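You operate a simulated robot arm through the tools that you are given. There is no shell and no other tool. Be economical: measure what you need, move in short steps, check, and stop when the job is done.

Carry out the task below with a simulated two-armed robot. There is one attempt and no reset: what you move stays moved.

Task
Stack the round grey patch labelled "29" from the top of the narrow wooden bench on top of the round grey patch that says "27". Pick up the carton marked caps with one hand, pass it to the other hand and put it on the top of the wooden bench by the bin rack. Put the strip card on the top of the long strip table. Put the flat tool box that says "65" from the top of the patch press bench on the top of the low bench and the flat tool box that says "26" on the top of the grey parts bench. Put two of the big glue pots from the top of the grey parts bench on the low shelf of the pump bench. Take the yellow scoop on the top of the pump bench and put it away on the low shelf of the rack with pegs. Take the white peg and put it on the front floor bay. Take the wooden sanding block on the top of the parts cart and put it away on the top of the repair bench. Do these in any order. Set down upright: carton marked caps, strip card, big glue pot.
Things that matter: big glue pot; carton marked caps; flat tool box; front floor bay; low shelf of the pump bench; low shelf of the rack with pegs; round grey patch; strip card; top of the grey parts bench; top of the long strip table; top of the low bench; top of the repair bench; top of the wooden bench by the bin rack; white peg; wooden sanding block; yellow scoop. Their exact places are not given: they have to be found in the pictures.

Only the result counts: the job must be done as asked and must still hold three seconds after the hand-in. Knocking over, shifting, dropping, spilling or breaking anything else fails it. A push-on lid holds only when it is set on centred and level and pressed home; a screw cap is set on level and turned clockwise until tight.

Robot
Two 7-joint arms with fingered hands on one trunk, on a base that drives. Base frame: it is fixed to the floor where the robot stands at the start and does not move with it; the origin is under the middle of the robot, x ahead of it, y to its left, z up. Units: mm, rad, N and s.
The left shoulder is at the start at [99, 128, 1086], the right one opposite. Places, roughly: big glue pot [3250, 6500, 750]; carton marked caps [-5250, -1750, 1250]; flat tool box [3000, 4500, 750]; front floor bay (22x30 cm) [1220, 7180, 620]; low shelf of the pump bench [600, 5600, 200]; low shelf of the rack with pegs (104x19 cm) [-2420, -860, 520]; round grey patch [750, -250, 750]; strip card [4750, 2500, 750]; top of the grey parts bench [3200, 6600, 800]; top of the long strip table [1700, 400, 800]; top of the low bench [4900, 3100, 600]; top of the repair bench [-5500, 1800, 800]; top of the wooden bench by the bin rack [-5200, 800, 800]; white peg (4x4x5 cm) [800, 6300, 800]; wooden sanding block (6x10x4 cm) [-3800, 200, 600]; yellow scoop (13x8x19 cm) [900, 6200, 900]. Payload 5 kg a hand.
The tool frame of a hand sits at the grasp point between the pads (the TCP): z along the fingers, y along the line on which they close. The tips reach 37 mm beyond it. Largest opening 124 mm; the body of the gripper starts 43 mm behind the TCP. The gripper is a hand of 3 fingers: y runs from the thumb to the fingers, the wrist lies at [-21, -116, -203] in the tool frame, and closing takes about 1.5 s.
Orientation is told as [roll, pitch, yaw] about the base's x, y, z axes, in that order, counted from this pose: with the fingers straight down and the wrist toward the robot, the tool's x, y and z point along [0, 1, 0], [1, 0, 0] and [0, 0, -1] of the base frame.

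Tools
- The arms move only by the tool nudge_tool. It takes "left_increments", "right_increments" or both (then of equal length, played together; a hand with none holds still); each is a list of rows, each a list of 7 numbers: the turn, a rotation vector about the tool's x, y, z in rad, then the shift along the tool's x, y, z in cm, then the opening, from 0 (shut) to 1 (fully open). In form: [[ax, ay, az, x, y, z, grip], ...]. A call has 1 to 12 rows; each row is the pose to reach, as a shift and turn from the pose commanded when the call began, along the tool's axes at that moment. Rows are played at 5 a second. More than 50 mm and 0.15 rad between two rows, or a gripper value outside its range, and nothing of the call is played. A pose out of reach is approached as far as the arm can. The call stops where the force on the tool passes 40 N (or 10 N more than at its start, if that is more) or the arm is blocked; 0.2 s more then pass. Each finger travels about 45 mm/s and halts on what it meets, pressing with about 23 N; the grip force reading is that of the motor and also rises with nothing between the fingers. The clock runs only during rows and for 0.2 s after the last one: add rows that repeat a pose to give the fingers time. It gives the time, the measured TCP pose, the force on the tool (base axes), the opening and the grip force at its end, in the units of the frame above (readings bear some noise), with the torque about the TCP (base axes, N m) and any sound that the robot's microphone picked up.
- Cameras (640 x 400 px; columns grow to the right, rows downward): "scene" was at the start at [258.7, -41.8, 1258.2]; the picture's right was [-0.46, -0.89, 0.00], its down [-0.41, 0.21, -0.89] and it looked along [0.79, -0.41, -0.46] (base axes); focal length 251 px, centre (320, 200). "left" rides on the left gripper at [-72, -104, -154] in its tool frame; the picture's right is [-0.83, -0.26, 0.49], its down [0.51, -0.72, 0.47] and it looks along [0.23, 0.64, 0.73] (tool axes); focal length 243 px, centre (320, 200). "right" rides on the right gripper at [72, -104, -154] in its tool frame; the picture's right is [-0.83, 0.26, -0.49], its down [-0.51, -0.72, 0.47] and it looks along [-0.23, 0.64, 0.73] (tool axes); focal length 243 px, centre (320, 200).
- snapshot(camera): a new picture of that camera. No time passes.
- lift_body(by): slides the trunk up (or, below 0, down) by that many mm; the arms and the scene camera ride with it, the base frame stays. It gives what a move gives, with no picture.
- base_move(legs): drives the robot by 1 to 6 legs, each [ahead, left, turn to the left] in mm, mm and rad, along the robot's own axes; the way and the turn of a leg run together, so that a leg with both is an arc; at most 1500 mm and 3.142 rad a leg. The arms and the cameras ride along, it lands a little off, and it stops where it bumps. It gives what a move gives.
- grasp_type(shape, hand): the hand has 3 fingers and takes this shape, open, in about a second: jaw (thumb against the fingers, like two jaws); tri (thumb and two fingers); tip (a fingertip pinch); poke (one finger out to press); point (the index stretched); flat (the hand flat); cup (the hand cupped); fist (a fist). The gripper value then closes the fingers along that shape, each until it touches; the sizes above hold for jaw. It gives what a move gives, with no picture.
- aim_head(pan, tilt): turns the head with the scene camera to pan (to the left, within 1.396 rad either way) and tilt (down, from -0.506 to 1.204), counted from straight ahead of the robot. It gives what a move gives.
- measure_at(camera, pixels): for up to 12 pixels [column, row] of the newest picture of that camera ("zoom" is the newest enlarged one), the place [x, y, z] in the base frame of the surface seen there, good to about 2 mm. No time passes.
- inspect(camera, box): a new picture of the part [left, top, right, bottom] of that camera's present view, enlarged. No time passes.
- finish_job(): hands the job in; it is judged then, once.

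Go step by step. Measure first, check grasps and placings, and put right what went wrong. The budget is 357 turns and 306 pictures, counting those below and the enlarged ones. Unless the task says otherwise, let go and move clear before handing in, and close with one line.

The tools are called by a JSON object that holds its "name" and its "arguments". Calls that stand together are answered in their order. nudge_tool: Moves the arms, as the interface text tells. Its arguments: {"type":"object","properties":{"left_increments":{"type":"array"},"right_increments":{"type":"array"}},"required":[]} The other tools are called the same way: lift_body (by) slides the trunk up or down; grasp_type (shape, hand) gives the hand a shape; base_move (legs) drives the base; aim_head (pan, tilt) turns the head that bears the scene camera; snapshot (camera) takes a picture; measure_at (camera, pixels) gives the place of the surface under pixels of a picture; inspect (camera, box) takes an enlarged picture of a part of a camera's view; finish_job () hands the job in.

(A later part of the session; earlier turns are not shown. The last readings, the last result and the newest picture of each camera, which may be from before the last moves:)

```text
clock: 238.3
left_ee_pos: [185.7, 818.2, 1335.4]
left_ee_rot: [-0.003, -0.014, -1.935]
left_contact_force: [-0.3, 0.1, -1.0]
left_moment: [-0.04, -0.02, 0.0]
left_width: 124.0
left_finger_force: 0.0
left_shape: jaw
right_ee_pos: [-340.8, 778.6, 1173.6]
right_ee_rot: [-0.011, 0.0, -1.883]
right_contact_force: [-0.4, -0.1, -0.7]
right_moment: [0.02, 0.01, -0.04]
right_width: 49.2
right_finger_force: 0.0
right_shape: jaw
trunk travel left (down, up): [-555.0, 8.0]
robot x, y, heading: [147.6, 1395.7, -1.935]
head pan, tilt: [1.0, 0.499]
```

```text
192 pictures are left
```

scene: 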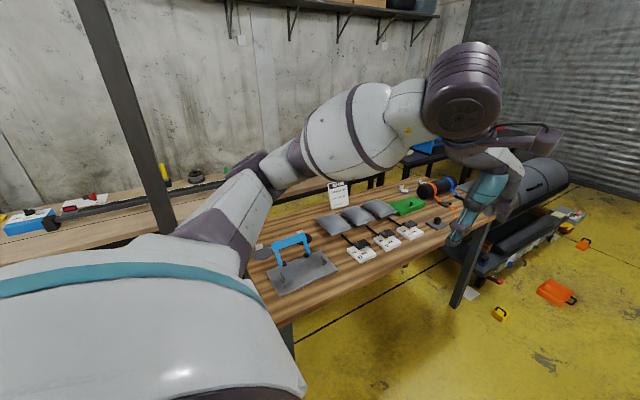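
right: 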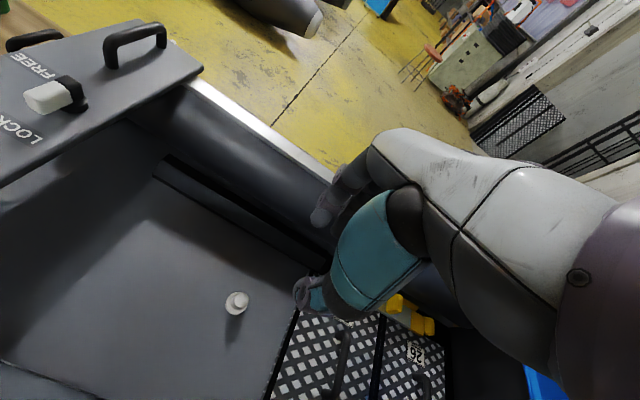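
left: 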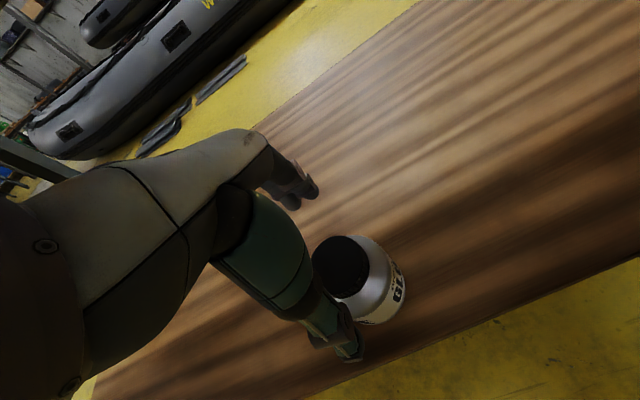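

{"name": "measure_at", "arguments": {"camera": "scene", "pixels": [[160, 215], [125, 100], [270, 290], [40, 220], [30, 245]]}}

{"name": "base_move", "arguments": {"legs": [[0, 0, 1.5]]}}

{"name": "aim_head", "arguments": {"pan": 0, "tilt": 0.5}}

{"name": "snapshot", "arguments": {"camera": "scene"}}

```text
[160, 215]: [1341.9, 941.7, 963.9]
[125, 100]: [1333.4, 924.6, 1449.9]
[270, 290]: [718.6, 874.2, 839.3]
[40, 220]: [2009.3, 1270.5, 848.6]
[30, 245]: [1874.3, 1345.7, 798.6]
```

```text
clock: 242.3
left_ee_pos: [729.4, 1377.7, 1335.6]
left_ee_rot: [-0.006, -0.014, -0.456]
left_contact_force: [0.3, 0.5, 0.4]
left_moment: [-0.07, 0.02, -0.06]
left_width: 123.6
left_finger_force: 0.0
left_shape: jaw
right_ee_pos: [721.8, 851.5, 1173.5]
right_ee_rot: [-0.008, 0.002, -0.402]
right_contact_force: [0.2, 0.2, 0.3]
right_moment: [-0.02, 0.0, 0.0]
right_width: 49.5
right_finger_force: 0.0
right_shape: jaw
trunk travel left (down, up): [-555.0, 8.0]
robot x, y, heading: [148.6, 1392.3, -0.453]
head pan, tilt: [1.0, 0.499]
```

```text
clock: 243.6
left_ee_pos: [729.6, 1378.8, 1335.5]
left_ee_rot: [-0.005, -0.014, -0.455]
left_contact_force: [0.6, -0.8, -0.4]
left_moment: [0.0, 0.01, 0.03]
left_width: 124.1
left_finger_force: 0.1
left_shape: jaw
right_ee_pos: [720.5, 852.0, 1173.8]
right_ee_rot: [-0.009, 0.002, -0.404]
right_contact_force: [0.8, -1.2, -0.2]
right_moment: [-0.01, 0.01, 0.05]
right_width: 49.3
right_finger_force: 0.2
right_shape: jaw
trunk travel left (down, up): [-555.0, 8.0]
robot x, y, heading: [153.3, 1392.3, -0.448]
head pan, tilt: [0.0, 0.499]
```

```text
191 pictures are left
```

scene: 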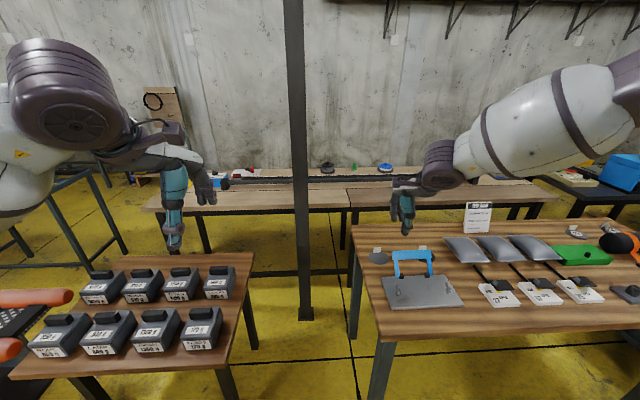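

{"name": "measure_at", "arguments": {"camera": "scene", "pixels": [[253, 258], [252, 345], [222, 368], [118, 258], [305, 318], [298, 316], [350, 335], [357, 250], [380, 318], [150, 208], [206, 248], [318, 208]]}}

```text
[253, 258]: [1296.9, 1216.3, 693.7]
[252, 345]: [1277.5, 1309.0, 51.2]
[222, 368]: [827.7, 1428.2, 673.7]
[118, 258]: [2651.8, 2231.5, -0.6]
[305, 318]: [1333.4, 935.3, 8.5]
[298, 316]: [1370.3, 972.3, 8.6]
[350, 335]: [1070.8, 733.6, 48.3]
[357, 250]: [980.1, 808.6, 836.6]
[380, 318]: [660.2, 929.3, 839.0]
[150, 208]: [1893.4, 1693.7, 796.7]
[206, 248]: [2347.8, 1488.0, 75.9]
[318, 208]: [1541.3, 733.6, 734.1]
```

The southern gap is too narrow because of the post. The remaining option is between the conveyor's end and the second post. I'll look down at my own footprint, now that the trunk is raised, to judge it.

{"name": "aim_head", "arguments": {"pan": 0, "tilt": 1.2}}

{"name": "snapshot", "arguments": {"camera": "scene"}}

```text
clock: 244.7
left_ee_pos: [728.5, 1378.9, 1336.4]
left_ee_rot: [-0.005, -0.013, -0.453]
left_contact_force: [0.5, 0.6, -0.3]
left_moment: [0.01, -0.01, -0.02]
left_width: 124.1
left_finger_force: 0.0
left_shape: jaw
right_ee_pos: [721.5, 853.0, 1173.8]
right_ee_rot: [-0.01, 0.002, -0.401]
right_contact_force: [-0.6, -0.2, -0.2]
right_moment: [0.0, -0.01, 0.0]
right_width: 49.2
right_finger_force: 0.0
right_shape: jaw
trunk travel left (down, up): [-555.0, 8.0]
robot x, y, heading: [146.8, 1398.9, -0.455]
head pan, tilt: [0.0, 1.201]
```

```text
190 pictures are left
```

scene: 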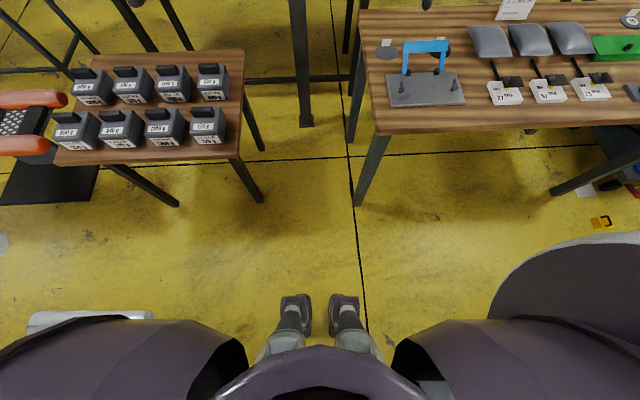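

{"name": "measure_at", "arguments": {"camera": "scene", "pixels": [[296, 312], [345, 312], [280, 320], [360, 320], [295, 298], [262, 345], [375, 345], [200, 380], [440, 380]]}}

```text
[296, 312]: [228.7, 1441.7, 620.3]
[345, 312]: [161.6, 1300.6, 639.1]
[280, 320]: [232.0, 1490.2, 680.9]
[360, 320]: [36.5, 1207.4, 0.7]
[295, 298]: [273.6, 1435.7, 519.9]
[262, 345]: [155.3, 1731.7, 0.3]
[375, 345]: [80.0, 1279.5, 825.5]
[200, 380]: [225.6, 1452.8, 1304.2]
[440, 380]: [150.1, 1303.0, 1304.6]
```

My lower body is slim (about ±130 mm), so with the trunk raised I can slip between the conveyor end and the post. I'll drive back there.

{"name": "base_move", "arguments": {"legs": [[0, 0, 1.663], [1391, 0, 0], [0, 0, -0.366], [1260, 0, 0]]}}

```text
clock: 262.6
left_ee_pos: [1576.9, 4220.7, 1335.6]
left_ee_rot: [-0.006, -0.014, 0.873]
left_contact_force: [-1.0, -0.7, 0.4]
left_moment: [0.03, 0.0, 0.02]
left_width: 123.8
left_finger_force: 0.1
left_shape: jaw
right_ee_pos: [2083.6, 4085.6, 1174.2]
right_ee_rot: [-0.01, 0.001, 0.924]
right_contact_force: [0.4, 0.0, -0.2]
right_moment: [-0.02, 0.0, 0.01]
right_width: 49.2
right_finger_force: 0.1
right_shape: jaw
trunk travel left (down, up): [-555.0, 8.0]
robot x, y, heading: [1420.6, 3668.1, 0.875]
head pan, tilt: [0.0, 1.201]
```

{"name": "nudge_tool", "arguments": {"right_increments": [[0, 0, 0, 0, -4, -2, 0.5], [0, 0, 0, 0, -8, -4, 0.5], [0, 0, 0, 0, -12, -7, 0.5], [0, 0, 0, 0, -16, -10, 0.5], [0, 0, 0, 0, -20, -13, 0.5], [0, 0, 0, 0, -22, -16, 0.5]]}}

{"name": "base_move", "arguments": {"legs": [[0, 0, 2.678]]}}

{"name": "aim_head", "arguments": {"pan": 0.9, "tilt": 0.7}}

{"name": "snapshot", "arguments": {"camera": "scene"}}

```text
clock: 264.1
left_ee_pos: [1576.2, 4219.4, 1335.9]
left_ee_rot: [-0.004, -0.016, 0.872]
left_contact_force: [0.0, 0.6, 0.1]
left_moment: [0.0, -0.01, -0.01]
left_width: 123.9
left_finger_force: 0.1
left_shape: jaw
right_ee_pos: [1952.2, 3907.7, 1337.2]
right_ee_rot: [-0.01, -0.001, 0.923]
right_contact_force: [-0.2, 0.3, -1.3]
right_moment: [-0.01, 0.0, 0.03]
right_width: 61.4
right_finger_force: 0.1
right_shape: jaw
trunk travel left (down, up): [-555.0, 8.0]
robot x, y, heading: [1419.5, 3662.7, 0.874]
head pan, tilt: [0.0, 1.201]
```

```text
clock: 270.8
left_ee_pos: [1028.9, 3239.3, 1335.2]
left_ee_rot: [-0.005, -0.014, -2.738]
left_contact_force: [0.2, -0.6, -0.2]
left_moment: [0.03, -0.01, 0.01]
left_width: 124.1
left_finger_force: 0.1
left_shape: jaw
right_ee_pos: [834.8, 3686.6, 1335.9]
right_ee_rot: [-0.01, 0.002, -2.685]
right_contact_force: [1.3, -0.3, -0.4]
right_moment: [-0.05, 0.01, 0.0]
right_width: 61.5
right_finger_force: 0.0
right_shape: jaw
trunk travel left (down, up): [-555.0, 8.0]
robot x, y, heading: [1418.7, 3662.2, -2.737]
head pan, tilt: [0.0, 1.201]
```

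```text
clock: 271.9
left_ee_pos: [1029.0, 3237.9, 1335.2]
left_ee_rot: [-0.006, -0.013, -2.739]
left_contact_force: [0.0, -0.4, -0.1]
left_moment: [-0.02, -0.01, 0.03]
left_width: 124.0
left_finger_force: 0.0
left_shape: jaw
right_ee_pos: [833.2, 3684.8, 1336.1]
right_ee_rot: [-0.011, 0.001, -2.686]
right_contact_force: [0.0, -0.1, 1.3]
right_moment: [-0.04, -0.01, 0.02]
right_width: 61.6
right_finger_force: 0.2
right_shape: jaw
trunk travel left (down, up): [-555.0, 8.0]
robot x, y, heading: [1418.2, 3666.6, -2.74]
head pan, tilt: [0.901, 0.7]
```

```text
189 pictures are left
```

scene: 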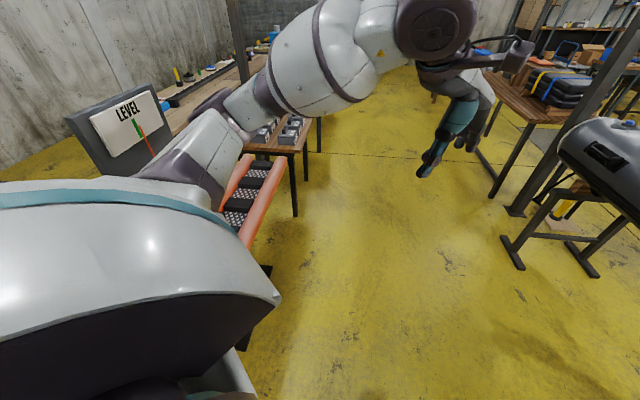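

{"name": "measure_at", "arguments": {"camera": "scene", "pixels": [[66, 118], [150, 85], [100, 110], [345, 10], [250, 95]]}}

{"name": "base_move", "arguments": {"legs": [[-390, 0, 0], [0, 300, 0]]}}

{"name": "aim_head", "arguments": {"pan": 1.3, "tilt": 1.0}}

{"name": "snapshot", "arguments": {"camera": "scene"}}

```text
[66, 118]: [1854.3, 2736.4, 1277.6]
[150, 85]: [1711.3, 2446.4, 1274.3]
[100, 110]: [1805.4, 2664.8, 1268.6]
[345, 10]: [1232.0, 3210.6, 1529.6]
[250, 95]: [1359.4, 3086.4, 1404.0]
```

```text
clock: 274.0
left_ee_pos: [1300.5, 3352.6, 1336.5]
left_ee_rot: [-0.003, -0.016, -2.736]
left_contact_force: [1.4, 0.5, 0.0]
left_moment: [-0.04, 0.05, 0.01]
left_width: 123.8
left_finger_force: 0.1
left_shape: jaw
right_ee_pos: [1104.8, 3799.0, 1337.7]
right_ee_rot: [-0.008, 0.0, -2.684]
right_contact_force: [1.2, 0.9, 0.0]
right_moment: [-0.07, 0.03, 0.01]
right_width: 61.7
right_finger_force: 0.1
right_shape: jaw
trunk travel left (down, up): [-555.0, 8.0]
robot x, y, heading: [1685.9, 3771.8, -2.731]
head pan, tilt: [0.901, 0.7]
stopped in leg 1: the robot was blocked; the commanded pose is now the measured one
```

```text
clock: 274.8
left_ee_pos: [1300.0, 3347.0, 1335.6]
left_ee_rot: [-0.005, -0.012, -2.736]
left_contact_force: [0.0, -0.2, 0.6]
left_moment: [0.0, -0.01, 0.0]
left_width: 123.9
left_finger_force: 0.1
left_shape: jaw
right_ee_pos: [1105.2, 3794.0, 1336.3]
right_ee_rot: [-0.011, 0.001, -2.684]
right_contact_force: [-0.4, 0.3, 0.7]
right_moment: [0.02, 0.0, 0.0]
right_width: 61.7
right_finger_force: 0.1
right_shape: jaw
trunk travel left (down, up): [-555.0, 8.0]
robot x, y, heading: [1690.3, 3775.8, -2.731]
head pan, tilt: [1.3, 1.0]
```

```text
188 pictures are left
```

scene: 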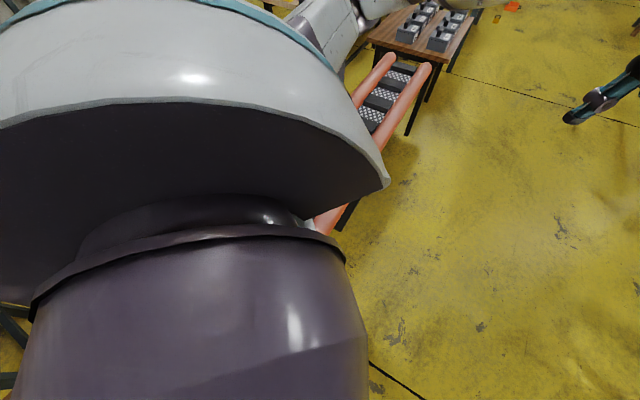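

The robot was blocked while backing toward the low table corner. I'll go forward a bit, turn to face it, and check that nothing moved and where the gap really is.

{"name": "base_move", "arguments": {"legs": [[150, 0, 0], [0, 0, 2.6]]}}

{"name": "aim_head", "arguments": {"pan": 0, "tilt": 1.0}}

{"name": "snapshot", "arguments": {"camera": "scene"}}

```text
clock: 282.4
left_ee_pos: [2105.6, 3900.5, 1334.8]
left_ee_rot: [-0.004, -0.011, -0.101]
left_contact_force: [-0.4, -0.5, 0.4]
left_moment: [0.01, 0.02, 0.01]
left_width: 124.0
left_finger_force: 0.1
left_shape: jaw
right_ee_pos: [2060.4, 3414.9, 1333.3]
right_ee_rot: [-0.009, 0.004, -0.051]
right_contact_force: [-1.2, 0.7, 0.4]
right_moment: [0.04, 0.01, 0.01]
right_width: 61.6
right_finger_force: 0.1
right_shape: jaw
trunk travel left (down, up): [-555.0, 8.0]
robot x, y, heading: [1556.3, 3715.9, -0.101]
head pan, tilt: [1.3, 1.0]
```

```text
clock: 283.9
left_ee_pos: [2104.3, 3901.3, 1334.2]
left_ee_rot: [-0.004, -0.011, -0.1]
left_contact_force: [0.5, 1.0, 0.0]
left_moment: [0.04, 0.02, 0.0]
left_width: 124.1
left_finger_force: 0.0
left_shape: jaw
right_ee_pos: [2058.9, 3414.6, 1334.6]
right_ee_rot: [-0.01, 0.006, -0.05]
right_contact_force: [-0.2, -0.7, -0.7]
right_moment: [-0.03, -0.02, 0.01]
right_width: 61.7
right_finger_force: 0.1
right_shape: jaw
trunk travel left (down, up): [-555.0, 8.0]
robot x, y, heading: [1558.2, 3716.2, -0.096]
head pan, tilt: [0.0, 1.0]
```

```text
187 pictures are left
```

scene: 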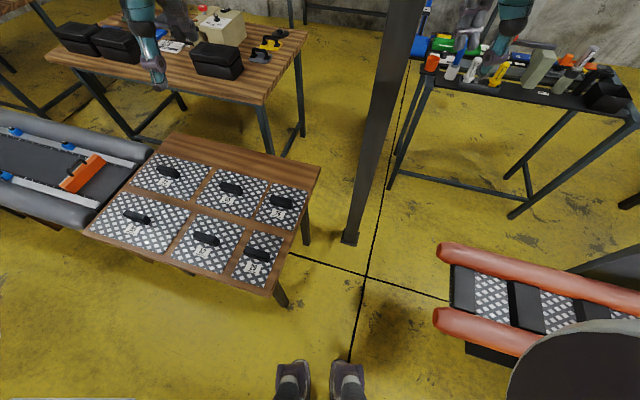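

{"name": "measure_at", "arguments": {"camera": "scene", "pixels": [[270, 292], [282, 305], [92, 237], [320, 168], [308, 242], [350, 242], [437, 250], [437, 315], [465, 348], [400, 175], [425, 78], [260, 100]]}}

```text
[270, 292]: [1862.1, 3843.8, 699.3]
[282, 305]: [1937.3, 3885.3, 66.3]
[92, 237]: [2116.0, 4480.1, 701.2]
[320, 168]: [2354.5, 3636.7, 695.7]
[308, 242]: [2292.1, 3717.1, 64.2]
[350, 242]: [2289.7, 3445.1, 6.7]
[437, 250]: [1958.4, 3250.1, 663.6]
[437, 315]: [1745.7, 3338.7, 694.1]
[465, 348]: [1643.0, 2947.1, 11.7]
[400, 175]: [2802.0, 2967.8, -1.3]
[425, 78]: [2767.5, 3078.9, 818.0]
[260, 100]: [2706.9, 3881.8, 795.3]
```

{"name": "measure_at", "arguments": {"camera": "scene", "pixels": [[344, 238], [356, 240], [350, 230], [346, 215], [362, 215], [436, 258], [440, 243], [450, 243], [436, 248], [440, 265], [424, 85], [428, 92]]}}

```text
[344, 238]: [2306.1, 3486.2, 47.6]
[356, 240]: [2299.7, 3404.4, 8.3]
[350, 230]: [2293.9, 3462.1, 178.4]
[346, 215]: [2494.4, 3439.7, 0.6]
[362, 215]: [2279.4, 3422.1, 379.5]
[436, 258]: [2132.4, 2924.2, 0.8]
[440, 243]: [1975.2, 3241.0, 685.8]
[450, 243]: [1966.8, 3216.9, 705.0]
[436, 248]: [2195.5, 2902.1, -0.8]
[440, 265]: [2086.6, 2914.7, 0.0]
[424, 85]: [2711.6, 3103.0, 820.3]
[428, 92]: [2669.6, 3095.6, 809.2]
```

The pinch between conveyor corner (1975,3240) and post corner (2282,3405) is about 348 mm. Facing the conveyor and sliding sideways should fit, since I'm about 110 mm front and 187 mm back. I'll raise the hands, turn, and line up.

{"name": "nudge_tool", "arguments": {"left_increments": [[0, 0, 0, 0, 0, -2, 1], [0, 0, 0, 0, 0, -4, 1], [0, 0, 0, 0, 0, -6, 1]], "right_increments": [[0, 0, 0, 0, 0, -2, 0.5], [0, 0, 0, 0, 0, -4, 0.5], [0, 0, 0, 0, 0, -6, 0.5]]}}

{"name": "base_move", "arguments": {"legs": [[0, 0, -2.553], [-282, 367, 0]]}}

{"name": "aim_head", "arguments": {"pan": 1.0, "tilt": 1.1}}

{"name": "snapshot", "arguments": {"camera": "scene"}}

```text
clock: 284.7
left_ee_pos: [2106.9, 3901.3, 1393.2]
left_ee_rot: [-0.003, -0.011, -0.101]
left_contact_force: [-0.1, -0.1, 1.0]
left_moment: [0.01, -0.02, -0.01]
left_width: 123.9
left_finger_force: 0.1
left_shape: jaw
right_ee_pos: [2059.7, 3414.0, 1392.5]
right_ee_rot: [-0.01, 0.005, -0.051]
right_contact_force: [0.6, 0.2, 0.1]
right_moment: [0.03, 0.0, 0.0]
right_width: 61.7
right_finger_force: 0.1
right_shape: jaw
trunk travel left (down, up): [-555.0, 8.0]
robot x, y, heading: [1557.5, 3717.2, -0.101]
head pan, tilt: [0.0, 1.0]
```

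```text
clock: 294.5
left_ee_pos: [1587.2, 3075.1, 1391.3]
left_ee_rot: [-0.004, -0.01, -2.711]
left_contact_force: [-0.1, 0.3, -1.0]
left_moment: [-0.01, -0.01, 0.01]
left_width: 123.9
left_finger_force: 0.3
left_shape: jaw
right_ee_pos: [1380.2, 3517.7, 1391.5]
right_ee_rot: [-0.009, 0.005, -2.659]
right_contact_force: [0.2, 1.3, 0.2]
right_moment: [-0.01, -0.03, -0.02]
right_width: 61.5
right_finger_force: 0.0
right_shape: jaw
trunk travel left (down, up): [-555.0, 8.0]
robot x, y, heading: [1966.7, 3512.8, -2.715]
head pan, tilt: [0.0, 1.0]
```

```text
clock: 295.8
left_ee_pos: [1586.5, 3074.0, 1393.5]
left_ee_rot: [-0.004, -0.009, -2.71]
left_contact_force: [0.1, 0.0, -0.2]
left_moment: [-0.02, -0.01, 0.02]
left_width: 124.1
left_finger_force: 0.1
left_shape: jaw
right_ee_pos: [1381.3, 3517.1, 1392.4]
right_ee_rot: [-0.01, 0.005, -2.659]
right_contact_force: [-0.2, -0.3, -0.8]
right_moment: [0.02, 0.0, -0.01]
right_width: 61.7
right_finger_force: 0.0
right_shape: jaw
trunk travel left (down, up): [-555.0, 8.0]
robot x, y, heading: [1968.9, 3510.0, -2.712]
head pan, tilt: [1.0, 1.1]
```

```text
186 pictures are left
```

scene: 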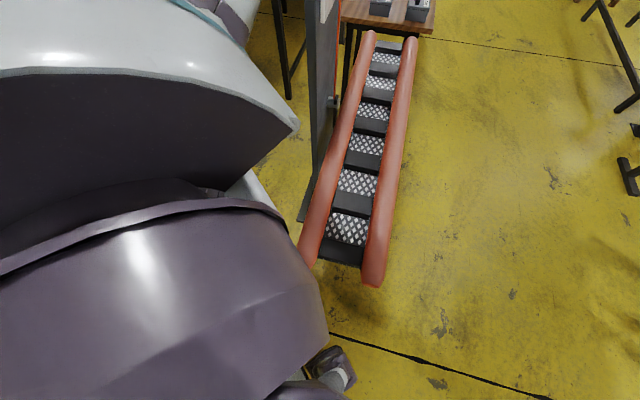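

{"name": "base_move", "arguments": {"legs": [[-30, 130, 0.06], [-5, 110, 0]]}}

{"name": "snapshot", "arguments": {"camera": "scene"}}

```text
clock: 297.4
left_ee_pos: [1660.8, 2943.6, 1400.4]
left_ee_rot: [0.001, -0.021, -2.675]
left_contact_force: [0.7, 1.0, 1.1]
left_moment: [-0.14, 0.05, 0.03]
left_width: 123.9
left_finger_force: 0.1
left_shape: jaw
right_ee_pos: [1438.5, 3378.1, 1397.3]
right_ee_rot: [-0.003, -0.005, -2.624]
right_contact_force: [1.0, 1.3, 0.5]
right_moment: [-0.12, 0.08, -0.01]
right_width: 61.6
right_finger_force: 0.1
right_shape: jaw
trunk travel left (down, up): [-555.0, 8.0]
robot x, y, heading: [2020.3, 3387.4, -2.671]
head pan, tilt: [1.0, 1.1]
stopped in leg 1: the robot was blocked; the commanded pose is now the measured one
```

```text
185 pictures are left
```

scene: 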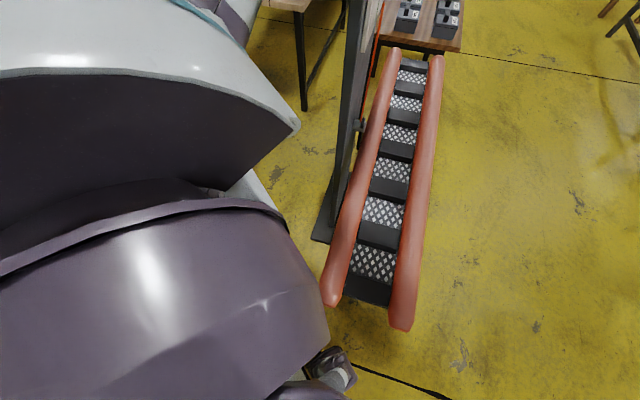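

The left hip touched the conveyor's end at about 154 mm, so the body radius is about 155–170 mm. The mid-line still leaves 174 mm each side, so I'll go through it in small legs.

{"name": "base_move", "arguments": {"legs": [[-50, 11, 0], [-16, 96, 0], [-27, 106, 0]]}}

{"name": "snapshot", "arguments": {"camera": "scene"}}

```text
clock: 298.2
left_ee_pos: [1656.9, 2934.5, 1396.3]
left_ee_rot: [-0.002, -0.015, -2.677]
left_contact_force: [-0.4, -0.1, 0.0]
left_moment: [-0.01, 0.01, 0.05]
left_width: 123.5
left_finger_force: 0.1
left_shape: jaw
right_ee_pos: [1434.6, 3370.6, 1395.1]
right_ee_rot: [-0.008, -0.001, -2.626]
right_contact_force: [-0.2, 0.4, 0.6]
right_moment: [-0.02, 0.06, 0.03]
right_width: 62.0
right_finger_force: 0.1
right_shape: jaw
trunk travel left (down, up): [-555.0, 8.0]
robot x, y, heading: [2023.0, 3384.7, -2.677]
head pan, tilt: [1.0, 1.1]
stopped in leg 1: the robot was blocked; the commanded pose is now the measured one
```

```text
184 pictures are left
```

scene: 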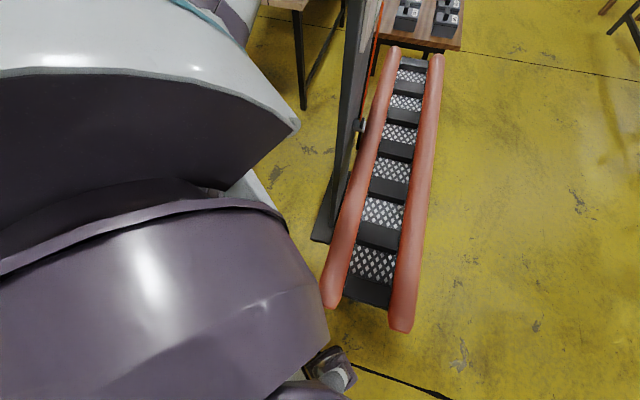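

The block was at the left rear, with the left elbow against the post, not the conveyor. Extending both arms forward will pull the elbows in.

{"name": "base_move", "arguments": {"legs": [[25, -20, 0]]}}

{"name": "nudge_tool", "arguments": {"left_increments": [[0, 0, 0, 0, 4, 0, 1], [0, 0, 0, -0.5, 8, 0, 1], [0, 0, 0, -1, 12, 0, 1], [0, 0, 0, -1.5, 16, 0, 1], [0, 0, 0, -2, 20, 0, 1], [0, 0, 0, -2.5, 24, 0, 1], [0, 0, 0, -3, 28, 0, 1], [0, 0, 0, -3, 32, 0, 1]], "right_increments": [[0, 0, 0, 0, 4, 0, 0.5], [0, 0, 0, 0.5, 8, 0, 0.5], [0, 0, 0, 1, 12, 0, 0.5], [0, 0, 0, 1.5, 16, 0, 0.5], [0, 0, 0, 2, 20, 0, 0.5], [0, 0, 0, 2.5, 24, 0, 0.5], [0, 0, 0, 3, 28, 0, 0.5], [0, 0, 0, 3, 32, 0, 0.5]]}}

{"name": "aim_head", "arguments": {"pan": 1.396, "tilt": 0.6}}

{"name": "snapshot", "arguments": {"camera": "scene"}}

```text
clock: 299.0
left_ee_pos: [1635.2, 2933.5, 1396.2]
left_ee_rot: [-0.007, -0.018, -2.676]
left_contact_force: [0.5, -0.3, 0.6]
left_moment: [0.05, 0.07, 0.02]
left_width: 123.9
left_finger_force: 0.0
left_shape: jaw
right_ee_pos: [1412.2, 3368.9, 1399.5]
right_ee_rot: [-0.016, -0.003, -2.623]
right_contact_force: [1.4, -0.8, 0.6]
right_moment: [0.06, 0.11, -0.05]
right_width: 61.9
right_finger_force: 0.0
right_shape: jaw
trunk travel left (down, up): [-555.0, 8.0]
robot x, y, heading: [1989.2, 3389.6, -2.67]
head pan, tilt: [1.0, 1.1]
```

```text
clock: 300.8
left_ee_pos: [1319.9, 2819.9, 1391.4]
left_ee_rot: [-0.002, -0.006, -2.68]
left_contact_force: [0.0, -0.7, -1.4]
left_moment: [0.0, -0.02, -0.01]
left_width: 124.1
left_finger_force: 0.1
left_shape: jaw
right_ee_pos: [1135.1, 3186.3, 1384.8]
right_ee_rot: [-0.008, 0.011, -2.624]
right_contact_force: [-1.0, 0.2, -0.1]
right_moment: [0.02, -0.09, 0.02]
right_width: 61.7
right_finger_force: 0.0
right_shape: jaw
trunk travel left (down, up): [-555.0, 8.0]
robot x, y, heading: [1994.5, 3393.0, -2.668]
head pan, tilt: [1.0, 1.1]
```

```text
clock: 301.8
left_ee_pos: [1326.9, 2822.2, 1398.6]
left_ee_rot: [-0.004, -0.012, -2.676]
left_contact_force: [1.2, -1.0, 0.0]
left_moment: [-0.02, 0.02, -0.02]
left_width: 124.0
left_finger_force: 0.1
left_shape: jaw
right_ee_pos: [1142.5, 3187.7, 1392.0]
right_ee_rot: [-0.01, 0.002, -2.623]
right_contact_force: [0.0, 0.3, -0.1]
right_moment: [0.02, 0.02, -0.03]
right_width: 61.5
right_finger_force: 0.2
right_shape: jaw
trunk travel left (down, up): [-555.0, 8.0]
robot x, y, heading: [1992.6, 3388.6, -2.674]
head pan, tilt: [1.396, 0.6]
```

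```text
183 pictures are left
```

scene: 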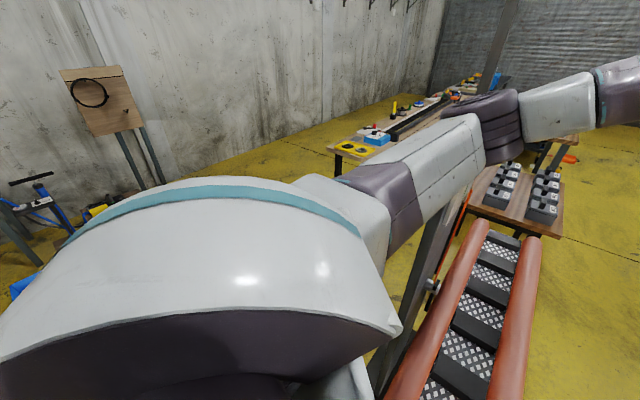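

{"name": "base_move", "arguments": {"legs": [[-45, 16, 0], [-21, 106, 0], [-30, 127, 0]]}}

```text
clock: 302.8
left_ee_pos: [1348.3, 2826.1, 1397.6]
left_ee_rot: [0.002, -0.012, -2.69]
left_contact_force: [0.4, -0.5, 0.4]
left_moment: [-0.04, 0.03, -0.02]
left_width: 124.0
left_finger_force: 0.2
left_shape: jaw
right_ee_pos: [1167.8, 3195.9, 1387.8]
right_ee_rot: [-0.008, 0.005, -2.636]
right_contact_force: [-0.4, 0.7, 1.7]
right_moment: [-0.08, -0.02, 0.04]
right_width: 61.8
right_finger_force: 0.1
right_shape: jaw
trunk travel left (down, up): [-555.0, 8.0]
robot x, y, heading: [2021.5, 3377.7, -2.681]
head pan, tilt: [1.396, 0.6]
stopped in leg 1: the robot was blocked; the commanded pose is now the measured one
```

The torso's back sticks out about 245 mm at the post. A better orientation puts the post at left-rear: heading about -1.46, where I estimate about 314 mm is needed. I'll back away, turn, and try that.

{"name": "base_move", "arguments": {"legs": [[20, -60, 0], [-30, -135, 0], [0, 0, 1.218]]}}

{"name": "aim_head", "arguments": {"pan": 0.3, "tilt": 1.1}}

{"name": "snapshot", "arguments": {"camera": "scene"}}

```text
clock: 308.1
left_ee_pos: [2119.1, 2687.3, 1386.7]
left_ee_rot: [0.008, 0.003, -1.592]
left_contact_force: [-0.7, 0.2, 1.1]
left_moment: [-0.01, -0.02, 0.04]
left_width: 123.9
left_finger_force: 0.2
left_shape: jaw
right_ee_pos: [1716.5, 2690.2, 1377.5]
right_ee_rot: [0.0, 0.018, -1.53]
right_contact_force: [-0.7, 0.8, 0.1]
right_moment: [0.01, -0.02, -0.01]
right_width: 62.1
right_finger_force: 0.1
right_shape: jaw
trunk travel left (down, up): [-555.0, 8.0]
robot x, y, heading: [1942.4, 3554.4, -1.576]
head pan, tilt: [1.396, 0.6]
stopped in leg 3: the robot was blocked; the commanded pose is now the measured one
```

```text
clock: 309.4
left_ee_pos: [2123.5, 2686.1, 1383.6]
left_ee_rot: [0.009, 0.007, -1.583]
left_contact_force: [0.0, 0.1, -0.3]
left_moment: [0.0, -0.02, -0.01]
left_width: 124.1
left_finger_force: 0.1
left_shape: jaw
right_ee_pos: [1719.9, 2687.8, 1373.7]
right_ee_rot: [0.002, 0.019, -1.523]
right_contact_force: [-0.3, 0.2, 1.2]
right_moment: [0.0, 0.0, 0.01]
right_width: 61.8
right_finger_force: 0.1
right_shape: jaw
trunk travel left (down, up): [-555.0, 8.0]
robot x, y, heading: [1941.6, 3556.2, -1.571]
head pan, tilt: [0.3, 1.1]
```

```text
182 pictures are left
```

scene: 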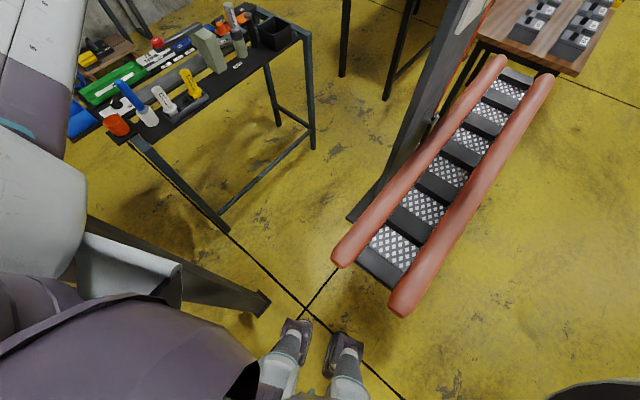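

I'm nearly at the right heading. I'll move diagonally through in short legs.

{"name": "base_move", "arguments": {"legs": [[120, 70, 0], [125, 85, 0.1]]}}

{"name": "snapshot", "arguments": {"camera": "scene"}}

```text
clock: 311.7
left_ee_pos: [2310.2, 2519.7, 1400.0]
left_ee_rot: [-0.005, -0.016, -1.486]
left_contact_force: [1.0, 0.4, 0.1]
left_moment: [-0.03, 0.03, 0.03]
left_width: 124.0
left_finger_force: 0.1
left_shape: jaw
right_ee_pos: [1906.8, 2481.6, 1393.8]
right_ee_rot: [-0.011, 0.001, -1.428]
right_contact_force: [0.3, 0.2, -0.8]
right_moment: [0.01, 0.03, -0.03]
right_width: 61.8
right_finger_force: 0.0
right_shape: jaw
trunk travel left (down, up): [-555.0, 8.0]
robot x, y, heading: [2030.7, 3339.8, -1.474]
head pan, tilt: [0.3, 1.1]
stopped in leg 2: the robot was blocked; the commanded pose is now the measured one
```

```text
181 pictures are left
```

scene: 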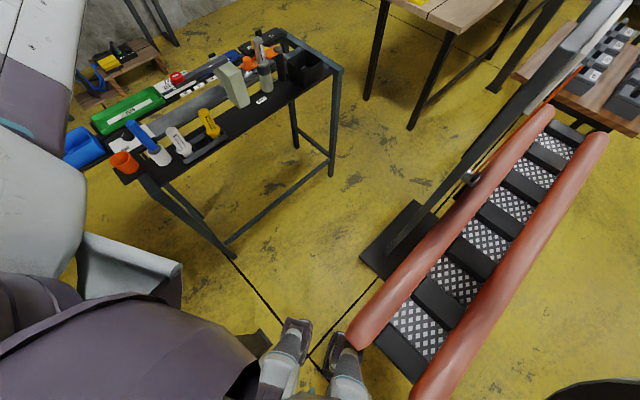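

{"name": "base_move", "arguments": {"legs": [[-25, 0, 0], [0, 42, 0], [120, 10, 0]]}}

{"name": "snapshot", "arguments": {"camera": "scene"}}

```text
clock: 312.8
left_ee_pos: [2299.7, 2535.5, 1395.3]
left_ee_rot: [-0.002, -0.011, -1.493]
left_contact_force: [-0.6, -0.4, 0.7]
left_moment: [-0.01, -0.03, -0.01]
left_width: 124.2
left_finger_force: 0.1
left_shape: jaw
right_ee_pos: [1897.0, 2500.2, 1389.9]
right_ee_rot: [-0.011, 0.004, -1.43]
right_contact_force: [0.1, -0.5, -0.1]
right_moment: [0.02, 0.01, -0.02]
right_width: 61.8
right_finger_force: 0.0
right_shape: jaw
trunk travel left (down, up): [-555.0, 8.0]
robot x, y, heading: [2022.9, 3362.8, -1.479]
head pan, tilt: [0.3, 1.1]
stopped in leg 2: the robot was blocked; the commanded pose is now the measured one
```

```text
180 pictures are left
```

scene: 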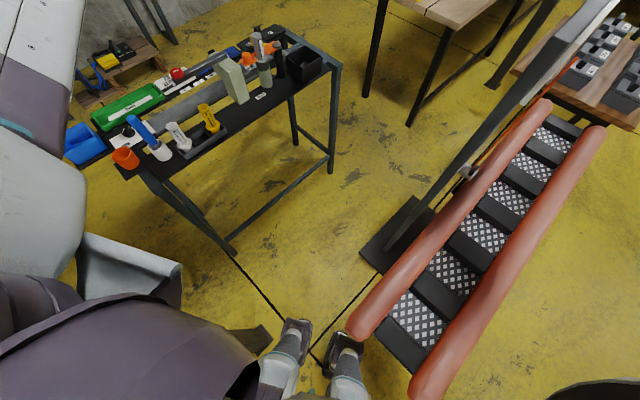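

It's blocked at 262 mm on the left by the shoulder or upper arm against the post, and I need about 45 mm more. Swinging the left arm across in front should slim that side.

{"name": "nudge_tool", "arguments": {"left_increments": [[0, 0, 0, -4, 0, 0, 1], [0, 0, 0, -8, 0, 0, 1], [0, 0, 0, -12, 0, 0, 1], [0, 0, 0, -16, 0, 0, 1], [0, 0, 0, -20, 0, 0, 1], [0, 0, 0, -24, 0, 0, 1], [0, 0, 0, -28, 0, 0, 1]], "right_increments": [[0, 0, 0, -4, 0, 0, 0.5], [0, 0, 0, -8, 0, 0, 0.5], [0, 0, 0, -12, 0, 0, 0.5], [0, 0, 0, -16, 0, 0, 0.5], [0, 0, 0, -20, 0, 0, 0.5], [0, 0, 0, -24, 0, 0, 0.5], [0, 0, 0, -28, 0, 0, 0.5]]}}

{"name": "base_move", "arguments": {"legs": [[0, 45, 0]]}}

{"name": "snapshot", "arguments": {"camera": "scene"}}

```text
clock: 314.4
left_ee_pos: [2010.5, 2515.5, 1392.0]
left_ee_rot: [0.006, -0.006, -1.494]
left_contact_force: [-2.5, 0.0, -1.0]
left_moment: [0.02, -0.13, 0.05]
left_width: 123.9
left_finger_force: 0.0
left_shape: jaw
right_ee_pos: [1610.2, 2457.4, 1389.7]
right_ee_rot: [-0.005, 0.008, -1.432]
right_contact_force: [-0.1, -0.6, 0.1]
right_moment: [0.03, -0.02, 0.04]
right_width: 61.9
right_finger_force: 0.1
right_shape: jaw
trunk travel left (down, up): [-555.0, 8.0]
robot x, y, heading: [2021.8, 3368.1, -1.483]
head pan, tilt: [0.3, 1.1]
```

```text
clock: 315.1
left_ee_pos: [2019.5, 2518.0, 1397.8]
left_ee_rot: [-0.003, -0.012, -1.493]
left_contact_force: [-0.2, 0.3, 0.1]
left_moment: [-0.01, 0.0, -0.01]
left_width: 123.8
left_finger_force: 0.0
left_shape: jaw
right_ee_pos: [1615.2, 2461.3, 1395.9]
right_ee_rot: [-0.009, 0.002, -1.432]
right_contact_force: [0.0, 0.7, 0.2]
right_moment: [0.04, 0.06, 0.0]
right_width: 61.9
right_finger_force: 0.0
right_shape: jaw
trunk travel left (down, up): [-555.0, 8.0]
robot x, y, heading: [2022.0, 3367.3, -1.48]
head pan, tilt: [0.3, 1.1]
stopped in leg 1: the robot was blocked; the commanded pose is now the measured one
```

```text
179 pictures are left
```

scene: 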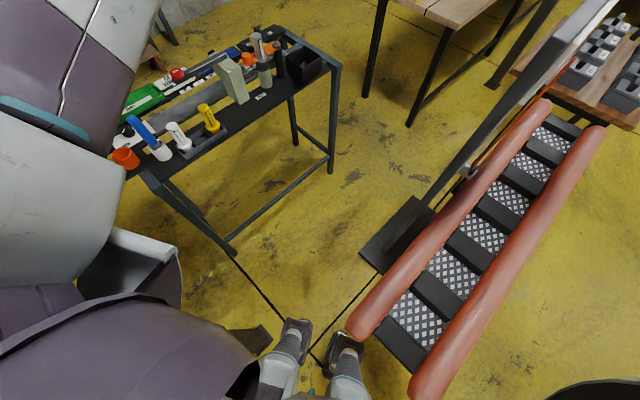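

The readings fit a base circle of about 260 mm radius at floor level (the post and table legs stopped me at 256–262 mm), so this gap can't work. I'll look south-east over the strip table to see whether there's a way around it.

{"name": "aim_head", "arguments": {"pan": 0.15, "tilt": 0.35}}

{"name": "snapshot", "arguments": {"camera": "scene"}}

```text
clock: 316.2
left_ee_pos: [2019.4, 2517.0, 1396.8]
left_ee_rot: [-0.001, -0.013, -1.493]
left_contact_force: [0.4, 0.1, 0.2]
left_moment: [-0.05, -0.03, 0.0]
left_width: 124.1
left_finger_force: 0.0
left_shape: jaw
right_ee_pos: [1616.3, 2460.5, 1395.0]
right_ee_rot: [-0.008, 0.003, -1.433]
right_contact_force: [0.3, -0.1, -0.1]
right_moment: [0.01, 0.02, 0.03]
right_width: 62.0
right_finger_force: 0.0
right_shape: jaw
trunk travel left (down, up): [-555.0, 8.0]
robot x, y, heading: [2022.3, 3367.4, -1.478]
head pan, tilt: [0.15, 0.351]
```

```text
178 pictures are left
```

scene: 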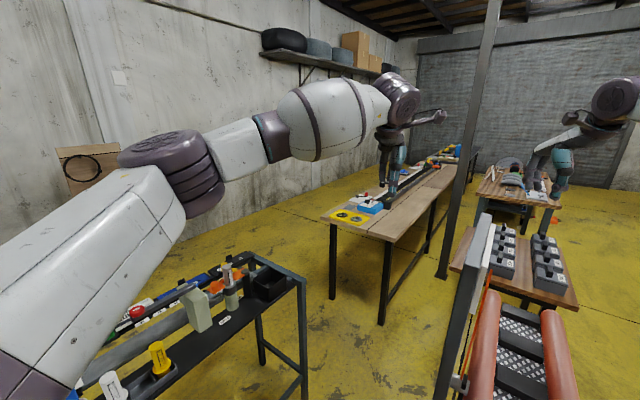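

{"name": "measure_at", "arguments": {"camera": "scene", "pixels": [[215, 240], [300, 205], [335, 295], [325, 215], [440, 160], [455, 165], [470, 180], [360, 170], [440, 272], [380, 322], [415, 345], [380, 180]]}}

{"name": "inspect", "arguments": {"camera": "scene", "box": [320, 110, 600, 330]}}

```text
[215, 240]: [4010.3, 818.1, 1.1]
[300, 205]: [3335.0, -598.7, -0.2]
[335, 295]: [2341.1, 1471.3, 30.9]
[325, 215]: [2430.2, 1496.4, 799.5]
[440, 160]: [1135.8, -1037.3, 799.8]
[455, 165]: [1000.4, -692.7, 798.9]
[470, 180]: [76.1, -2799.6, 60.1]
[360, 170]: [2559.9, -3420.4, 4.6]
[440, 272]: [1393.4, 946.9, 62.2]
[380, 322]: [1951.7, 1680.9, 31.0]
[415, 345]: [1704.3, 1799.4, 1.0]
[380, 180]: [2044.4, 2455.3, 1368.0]
```

```text
1.82 times, centred on (460, 220) of scene
```

zoom: 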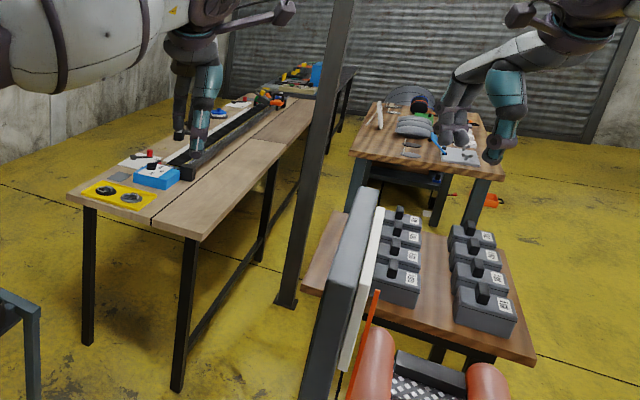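

East of the strip table the floor is wide open down to the far south, so I'll try around the south end of the room. I'm backing out and driving south via the corridor.

{"name": "base_move", "arguments": {"legs": [[-365, -430, 0], [0, 0, -0.842], [1351, 0, 0], [0, 0, 0.357], [1500, 0, 0], [0, 0, 0.125]]}}

{"name": "aim_head", "arguments": {"pan": 0.1, "tilt": 0.35}}

{"name": "snapshot", "arguments": {"camera": "scene"}}

```text
clock: 337.7
left_ee_pos: [-106.6, 477.8, 1402.1]
left_ee_rot: [0.001, -0.017, -1.801]
left_contact_force: [-1.4, 0.2, 0.7]
left_moment: [0.01, -0.06, 0.03]
left_width: 123.9
left_finger_force: 0.0
left_shape: jaw
right_ee_pos: [-508.8, 544.0, 1398.3]
right_ee_rot: [-0.007, 0.0, -1.741]
right_contact_force: [-0.6, -0.4, -0.1]
right_moment: [-0.04, -0.09, 0.02]
right_width: 62.1
right_finger_force: 0.0
right_shape: jaw
trunk travel left (down, up): [-555.0, 8.0]
robot x, y, heading: [151.6, 1281.0, -1.788]
head pan, tilt: [0.15, 0.351]
```

```text
clock: 338.3
left_ee_pos: [-105.2, 474.7, 1399.7]
left_ee_rot: [-0.002, -0.015, -1.8]
left_contact_force: [-0.1, 0.3, 0.8]
left_moment: [0.0, -0.01, 0.01]
left_width: 124.0
left_finger_force: 0.2
left_shape: jaw
right_ee_pos: [-508.5, 543.2, 1396.2]
right_ee_rot: [-0.01, 0.001, -1.741]
right_contact_force: [0.2, 0.7, -0.2]
right_moment: [-0.01, -0.03, 0.03]
right_width: 61.8
right_finger_force: 0.0
right_shape: jaw
trunk travel left (down, up): [-555.0, 8.0]
robot x, y, heading: [157.3, 1281.8, -1.787]
head pan, tilt: [0.099, 0.351]
```

```text
176 pictures are left
```

scene: 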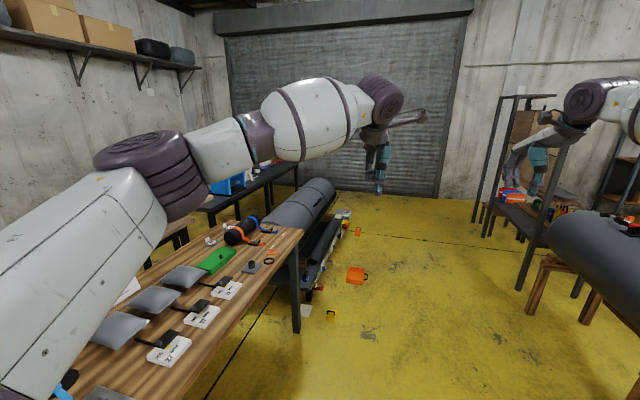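

{"name": "measure_at", "arguments": {"camera": "scene", "pixels": [[357, 275], [331, 315], [345, 220], [330, 195], [297, 170], [370, 195], [430, 195], [490, 230], [310, 285], [535, 310], [335, 185], [300, 190]]}}

{"name": "inspect", "arguments": {"camera": "scene", "box": [200, 130, 400, 330]}}

```text
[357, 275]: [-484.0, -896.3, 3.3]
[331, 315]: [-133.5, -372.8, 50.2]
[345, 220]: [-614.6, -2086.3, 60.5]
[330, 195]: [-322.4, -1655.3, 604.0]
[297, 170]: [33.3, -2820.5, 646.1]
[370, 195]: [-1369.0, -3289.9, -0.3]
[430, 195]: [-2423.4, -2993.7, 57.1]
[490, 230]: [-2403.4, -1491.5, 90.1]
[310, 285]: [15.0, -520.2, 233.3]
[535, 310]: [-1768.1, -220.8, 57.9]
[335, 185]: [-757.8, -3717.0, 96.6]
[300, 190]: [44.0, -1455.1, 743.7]
```

```text
2.00 times, centred on (300, 230) of scene
```

zoom: 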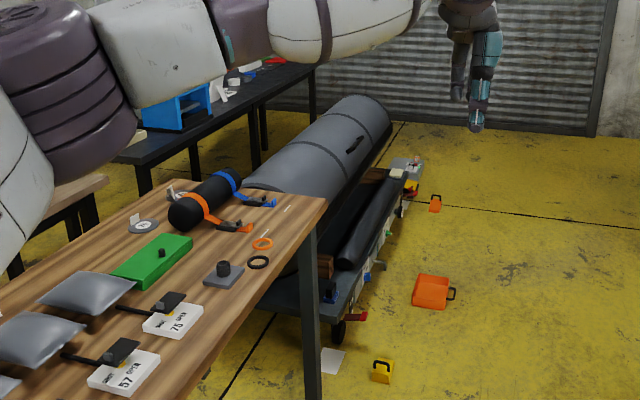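

The way south is open: the black table's south end is about 1.1 m from the roll-up door. I'll drive around, keeping west of the floor items.

{"name": "base_move", "arguments": {"legs": [[0, 0, -0.351], [1000, 0, 0], [875, 0, 0], [0, 0, 0.322], [1237, 0, 0], [0, 0, 0.449]]}}

{"name": "aim_head", "arguments": {"pan": 0.4, "tilt": 0.4}}

{"name": "snapshot", "arguments": {"camera": "scene"}}

```text
clock: 357.1
left_ee_pos: [-1108.2, -2369.4, 1400.6]
left_ee_rot: [-0.003, -0.012, -1.409]
left_contact_force: [0.7, -0.1, 0.0]
left_moment: [-0.03, -0.01, 0.01]
left_width: 123.9
left_finger_force: 0.0
left_shape: jaw
right_ee_pos: [-1506.1, -2460.7, 1397.0]
right_ee_rot: [-0.01, 0.002, -1.349]
right_contact_force: [0.1, 0.6, 1.1]
right_moment: [-0.02, -0.01, 0.02]
right_width: 61.9
right_finger_force: 0.1
right_shape: jaw
trunk travel left (down, up): [-555.0, 8.0]
robot x, y, heading: [-1175.1, -1527.1, -1.395]
head pan, tilt: [0.099, 0.351]
```

```text
clock: 357.9
left_ee_pos: [-1106.7, -2368.6, 1398.8]
left_ee_rot: [-0.003, -0.014, -1.407]
left_contact_force: [0.5, 0.0, -1.0]
left_moment: [0.01, 0.03, -0.02]
left_width: 123.9
left_finger_force: 0.0
left_shape: jaw
right_ee_pos: [-1503.7, -2460.8, 1396.8]
right_ee_rot: [-0.01, 0.004, -1.349]
right_contact_force: [0.0, -0.3, 0.1]
right_moment: [0.02, 0.06, -0.03]
right_width: 62.0
right_finger_force: 0.0
right_shape: jaw
trunk travel left (down, up): [-555.0, 8.0]
robot x, y, heading: [-1177.8, -1529.1, -1.394]
head pan, tilt: [0.4, 0.4]
```

```text
174 pictures are left
```

scene: 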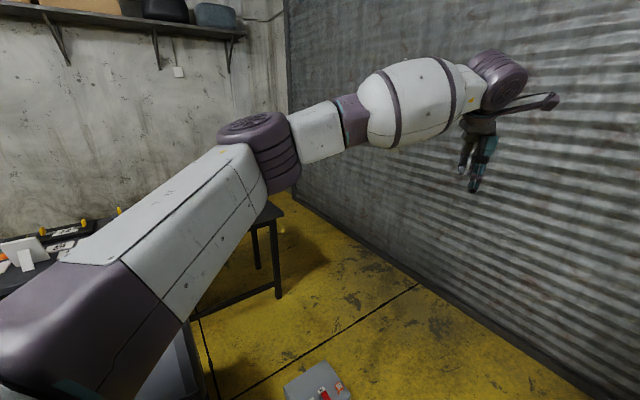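

{"name": "measure_at", "arguments": {"camera": "scene", "pixels": [[278, 293], [256, 266], [283, 213], [268, 205], [300, 205], [295, 190], [320, 215], [265, 215], [420, 290], [150, 190]]}}

{"name": "aim_head", "arguments": {"pan": 0.8, "tilt": 0.4}}

{"name": "snapshot", "arguments": {"camera": "scene"}}

```text
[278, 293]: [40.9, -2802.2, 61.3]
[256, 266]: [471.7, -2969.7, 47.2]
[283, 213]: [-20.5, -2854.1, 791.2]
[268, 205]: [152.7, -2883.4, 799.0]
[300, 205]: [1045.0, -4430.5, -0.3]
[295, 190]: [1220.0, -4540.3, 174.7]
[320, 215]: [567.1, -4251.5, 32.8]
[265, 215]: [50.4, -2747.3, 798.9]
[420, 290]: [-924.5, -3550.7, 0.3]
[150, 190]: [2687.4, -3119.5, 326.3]
```

```text
clock: 358.8
left_ee_pos: [-1106.1, -2370.6, 1399.2]
left_ee_rot: [-0.004, -0.013, -1.407]
left_contact_force: [0.1, 0.5, 0.4]
left_moment: [0.01, 0.0, 0.07]
left_width: 123.9
left_finger_force: 0.0
left_shape: jaw
right_ee_pos: [-1503.8, -2461.2, 1395.6]
right_ee_rot: [-0.011, 0.004, -1.35]
right_contact_force: [0.6, 0.3, -0.1]
right_moment: [0.01, 0.01, 0.0]
right_width: 62.0
right_finger_force: 0.0
right_shape: jaw
trunk travel left (down, up): [-555.0, 8.0]
robot x, y, heading: [-1175.0, -1527.8, -1.396]
head pan, tilt: [0.799, 0.4]
```

```text
173 pictures are left
```

scene: 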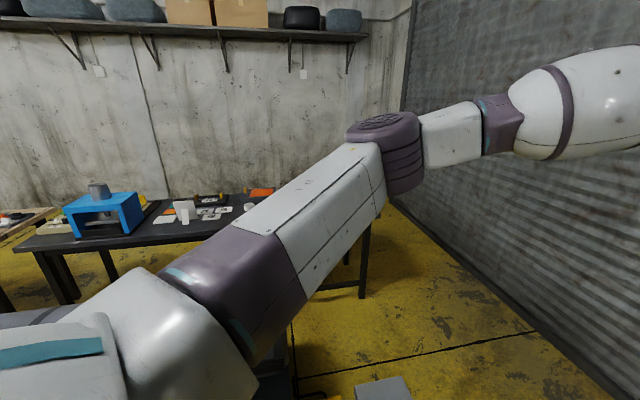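

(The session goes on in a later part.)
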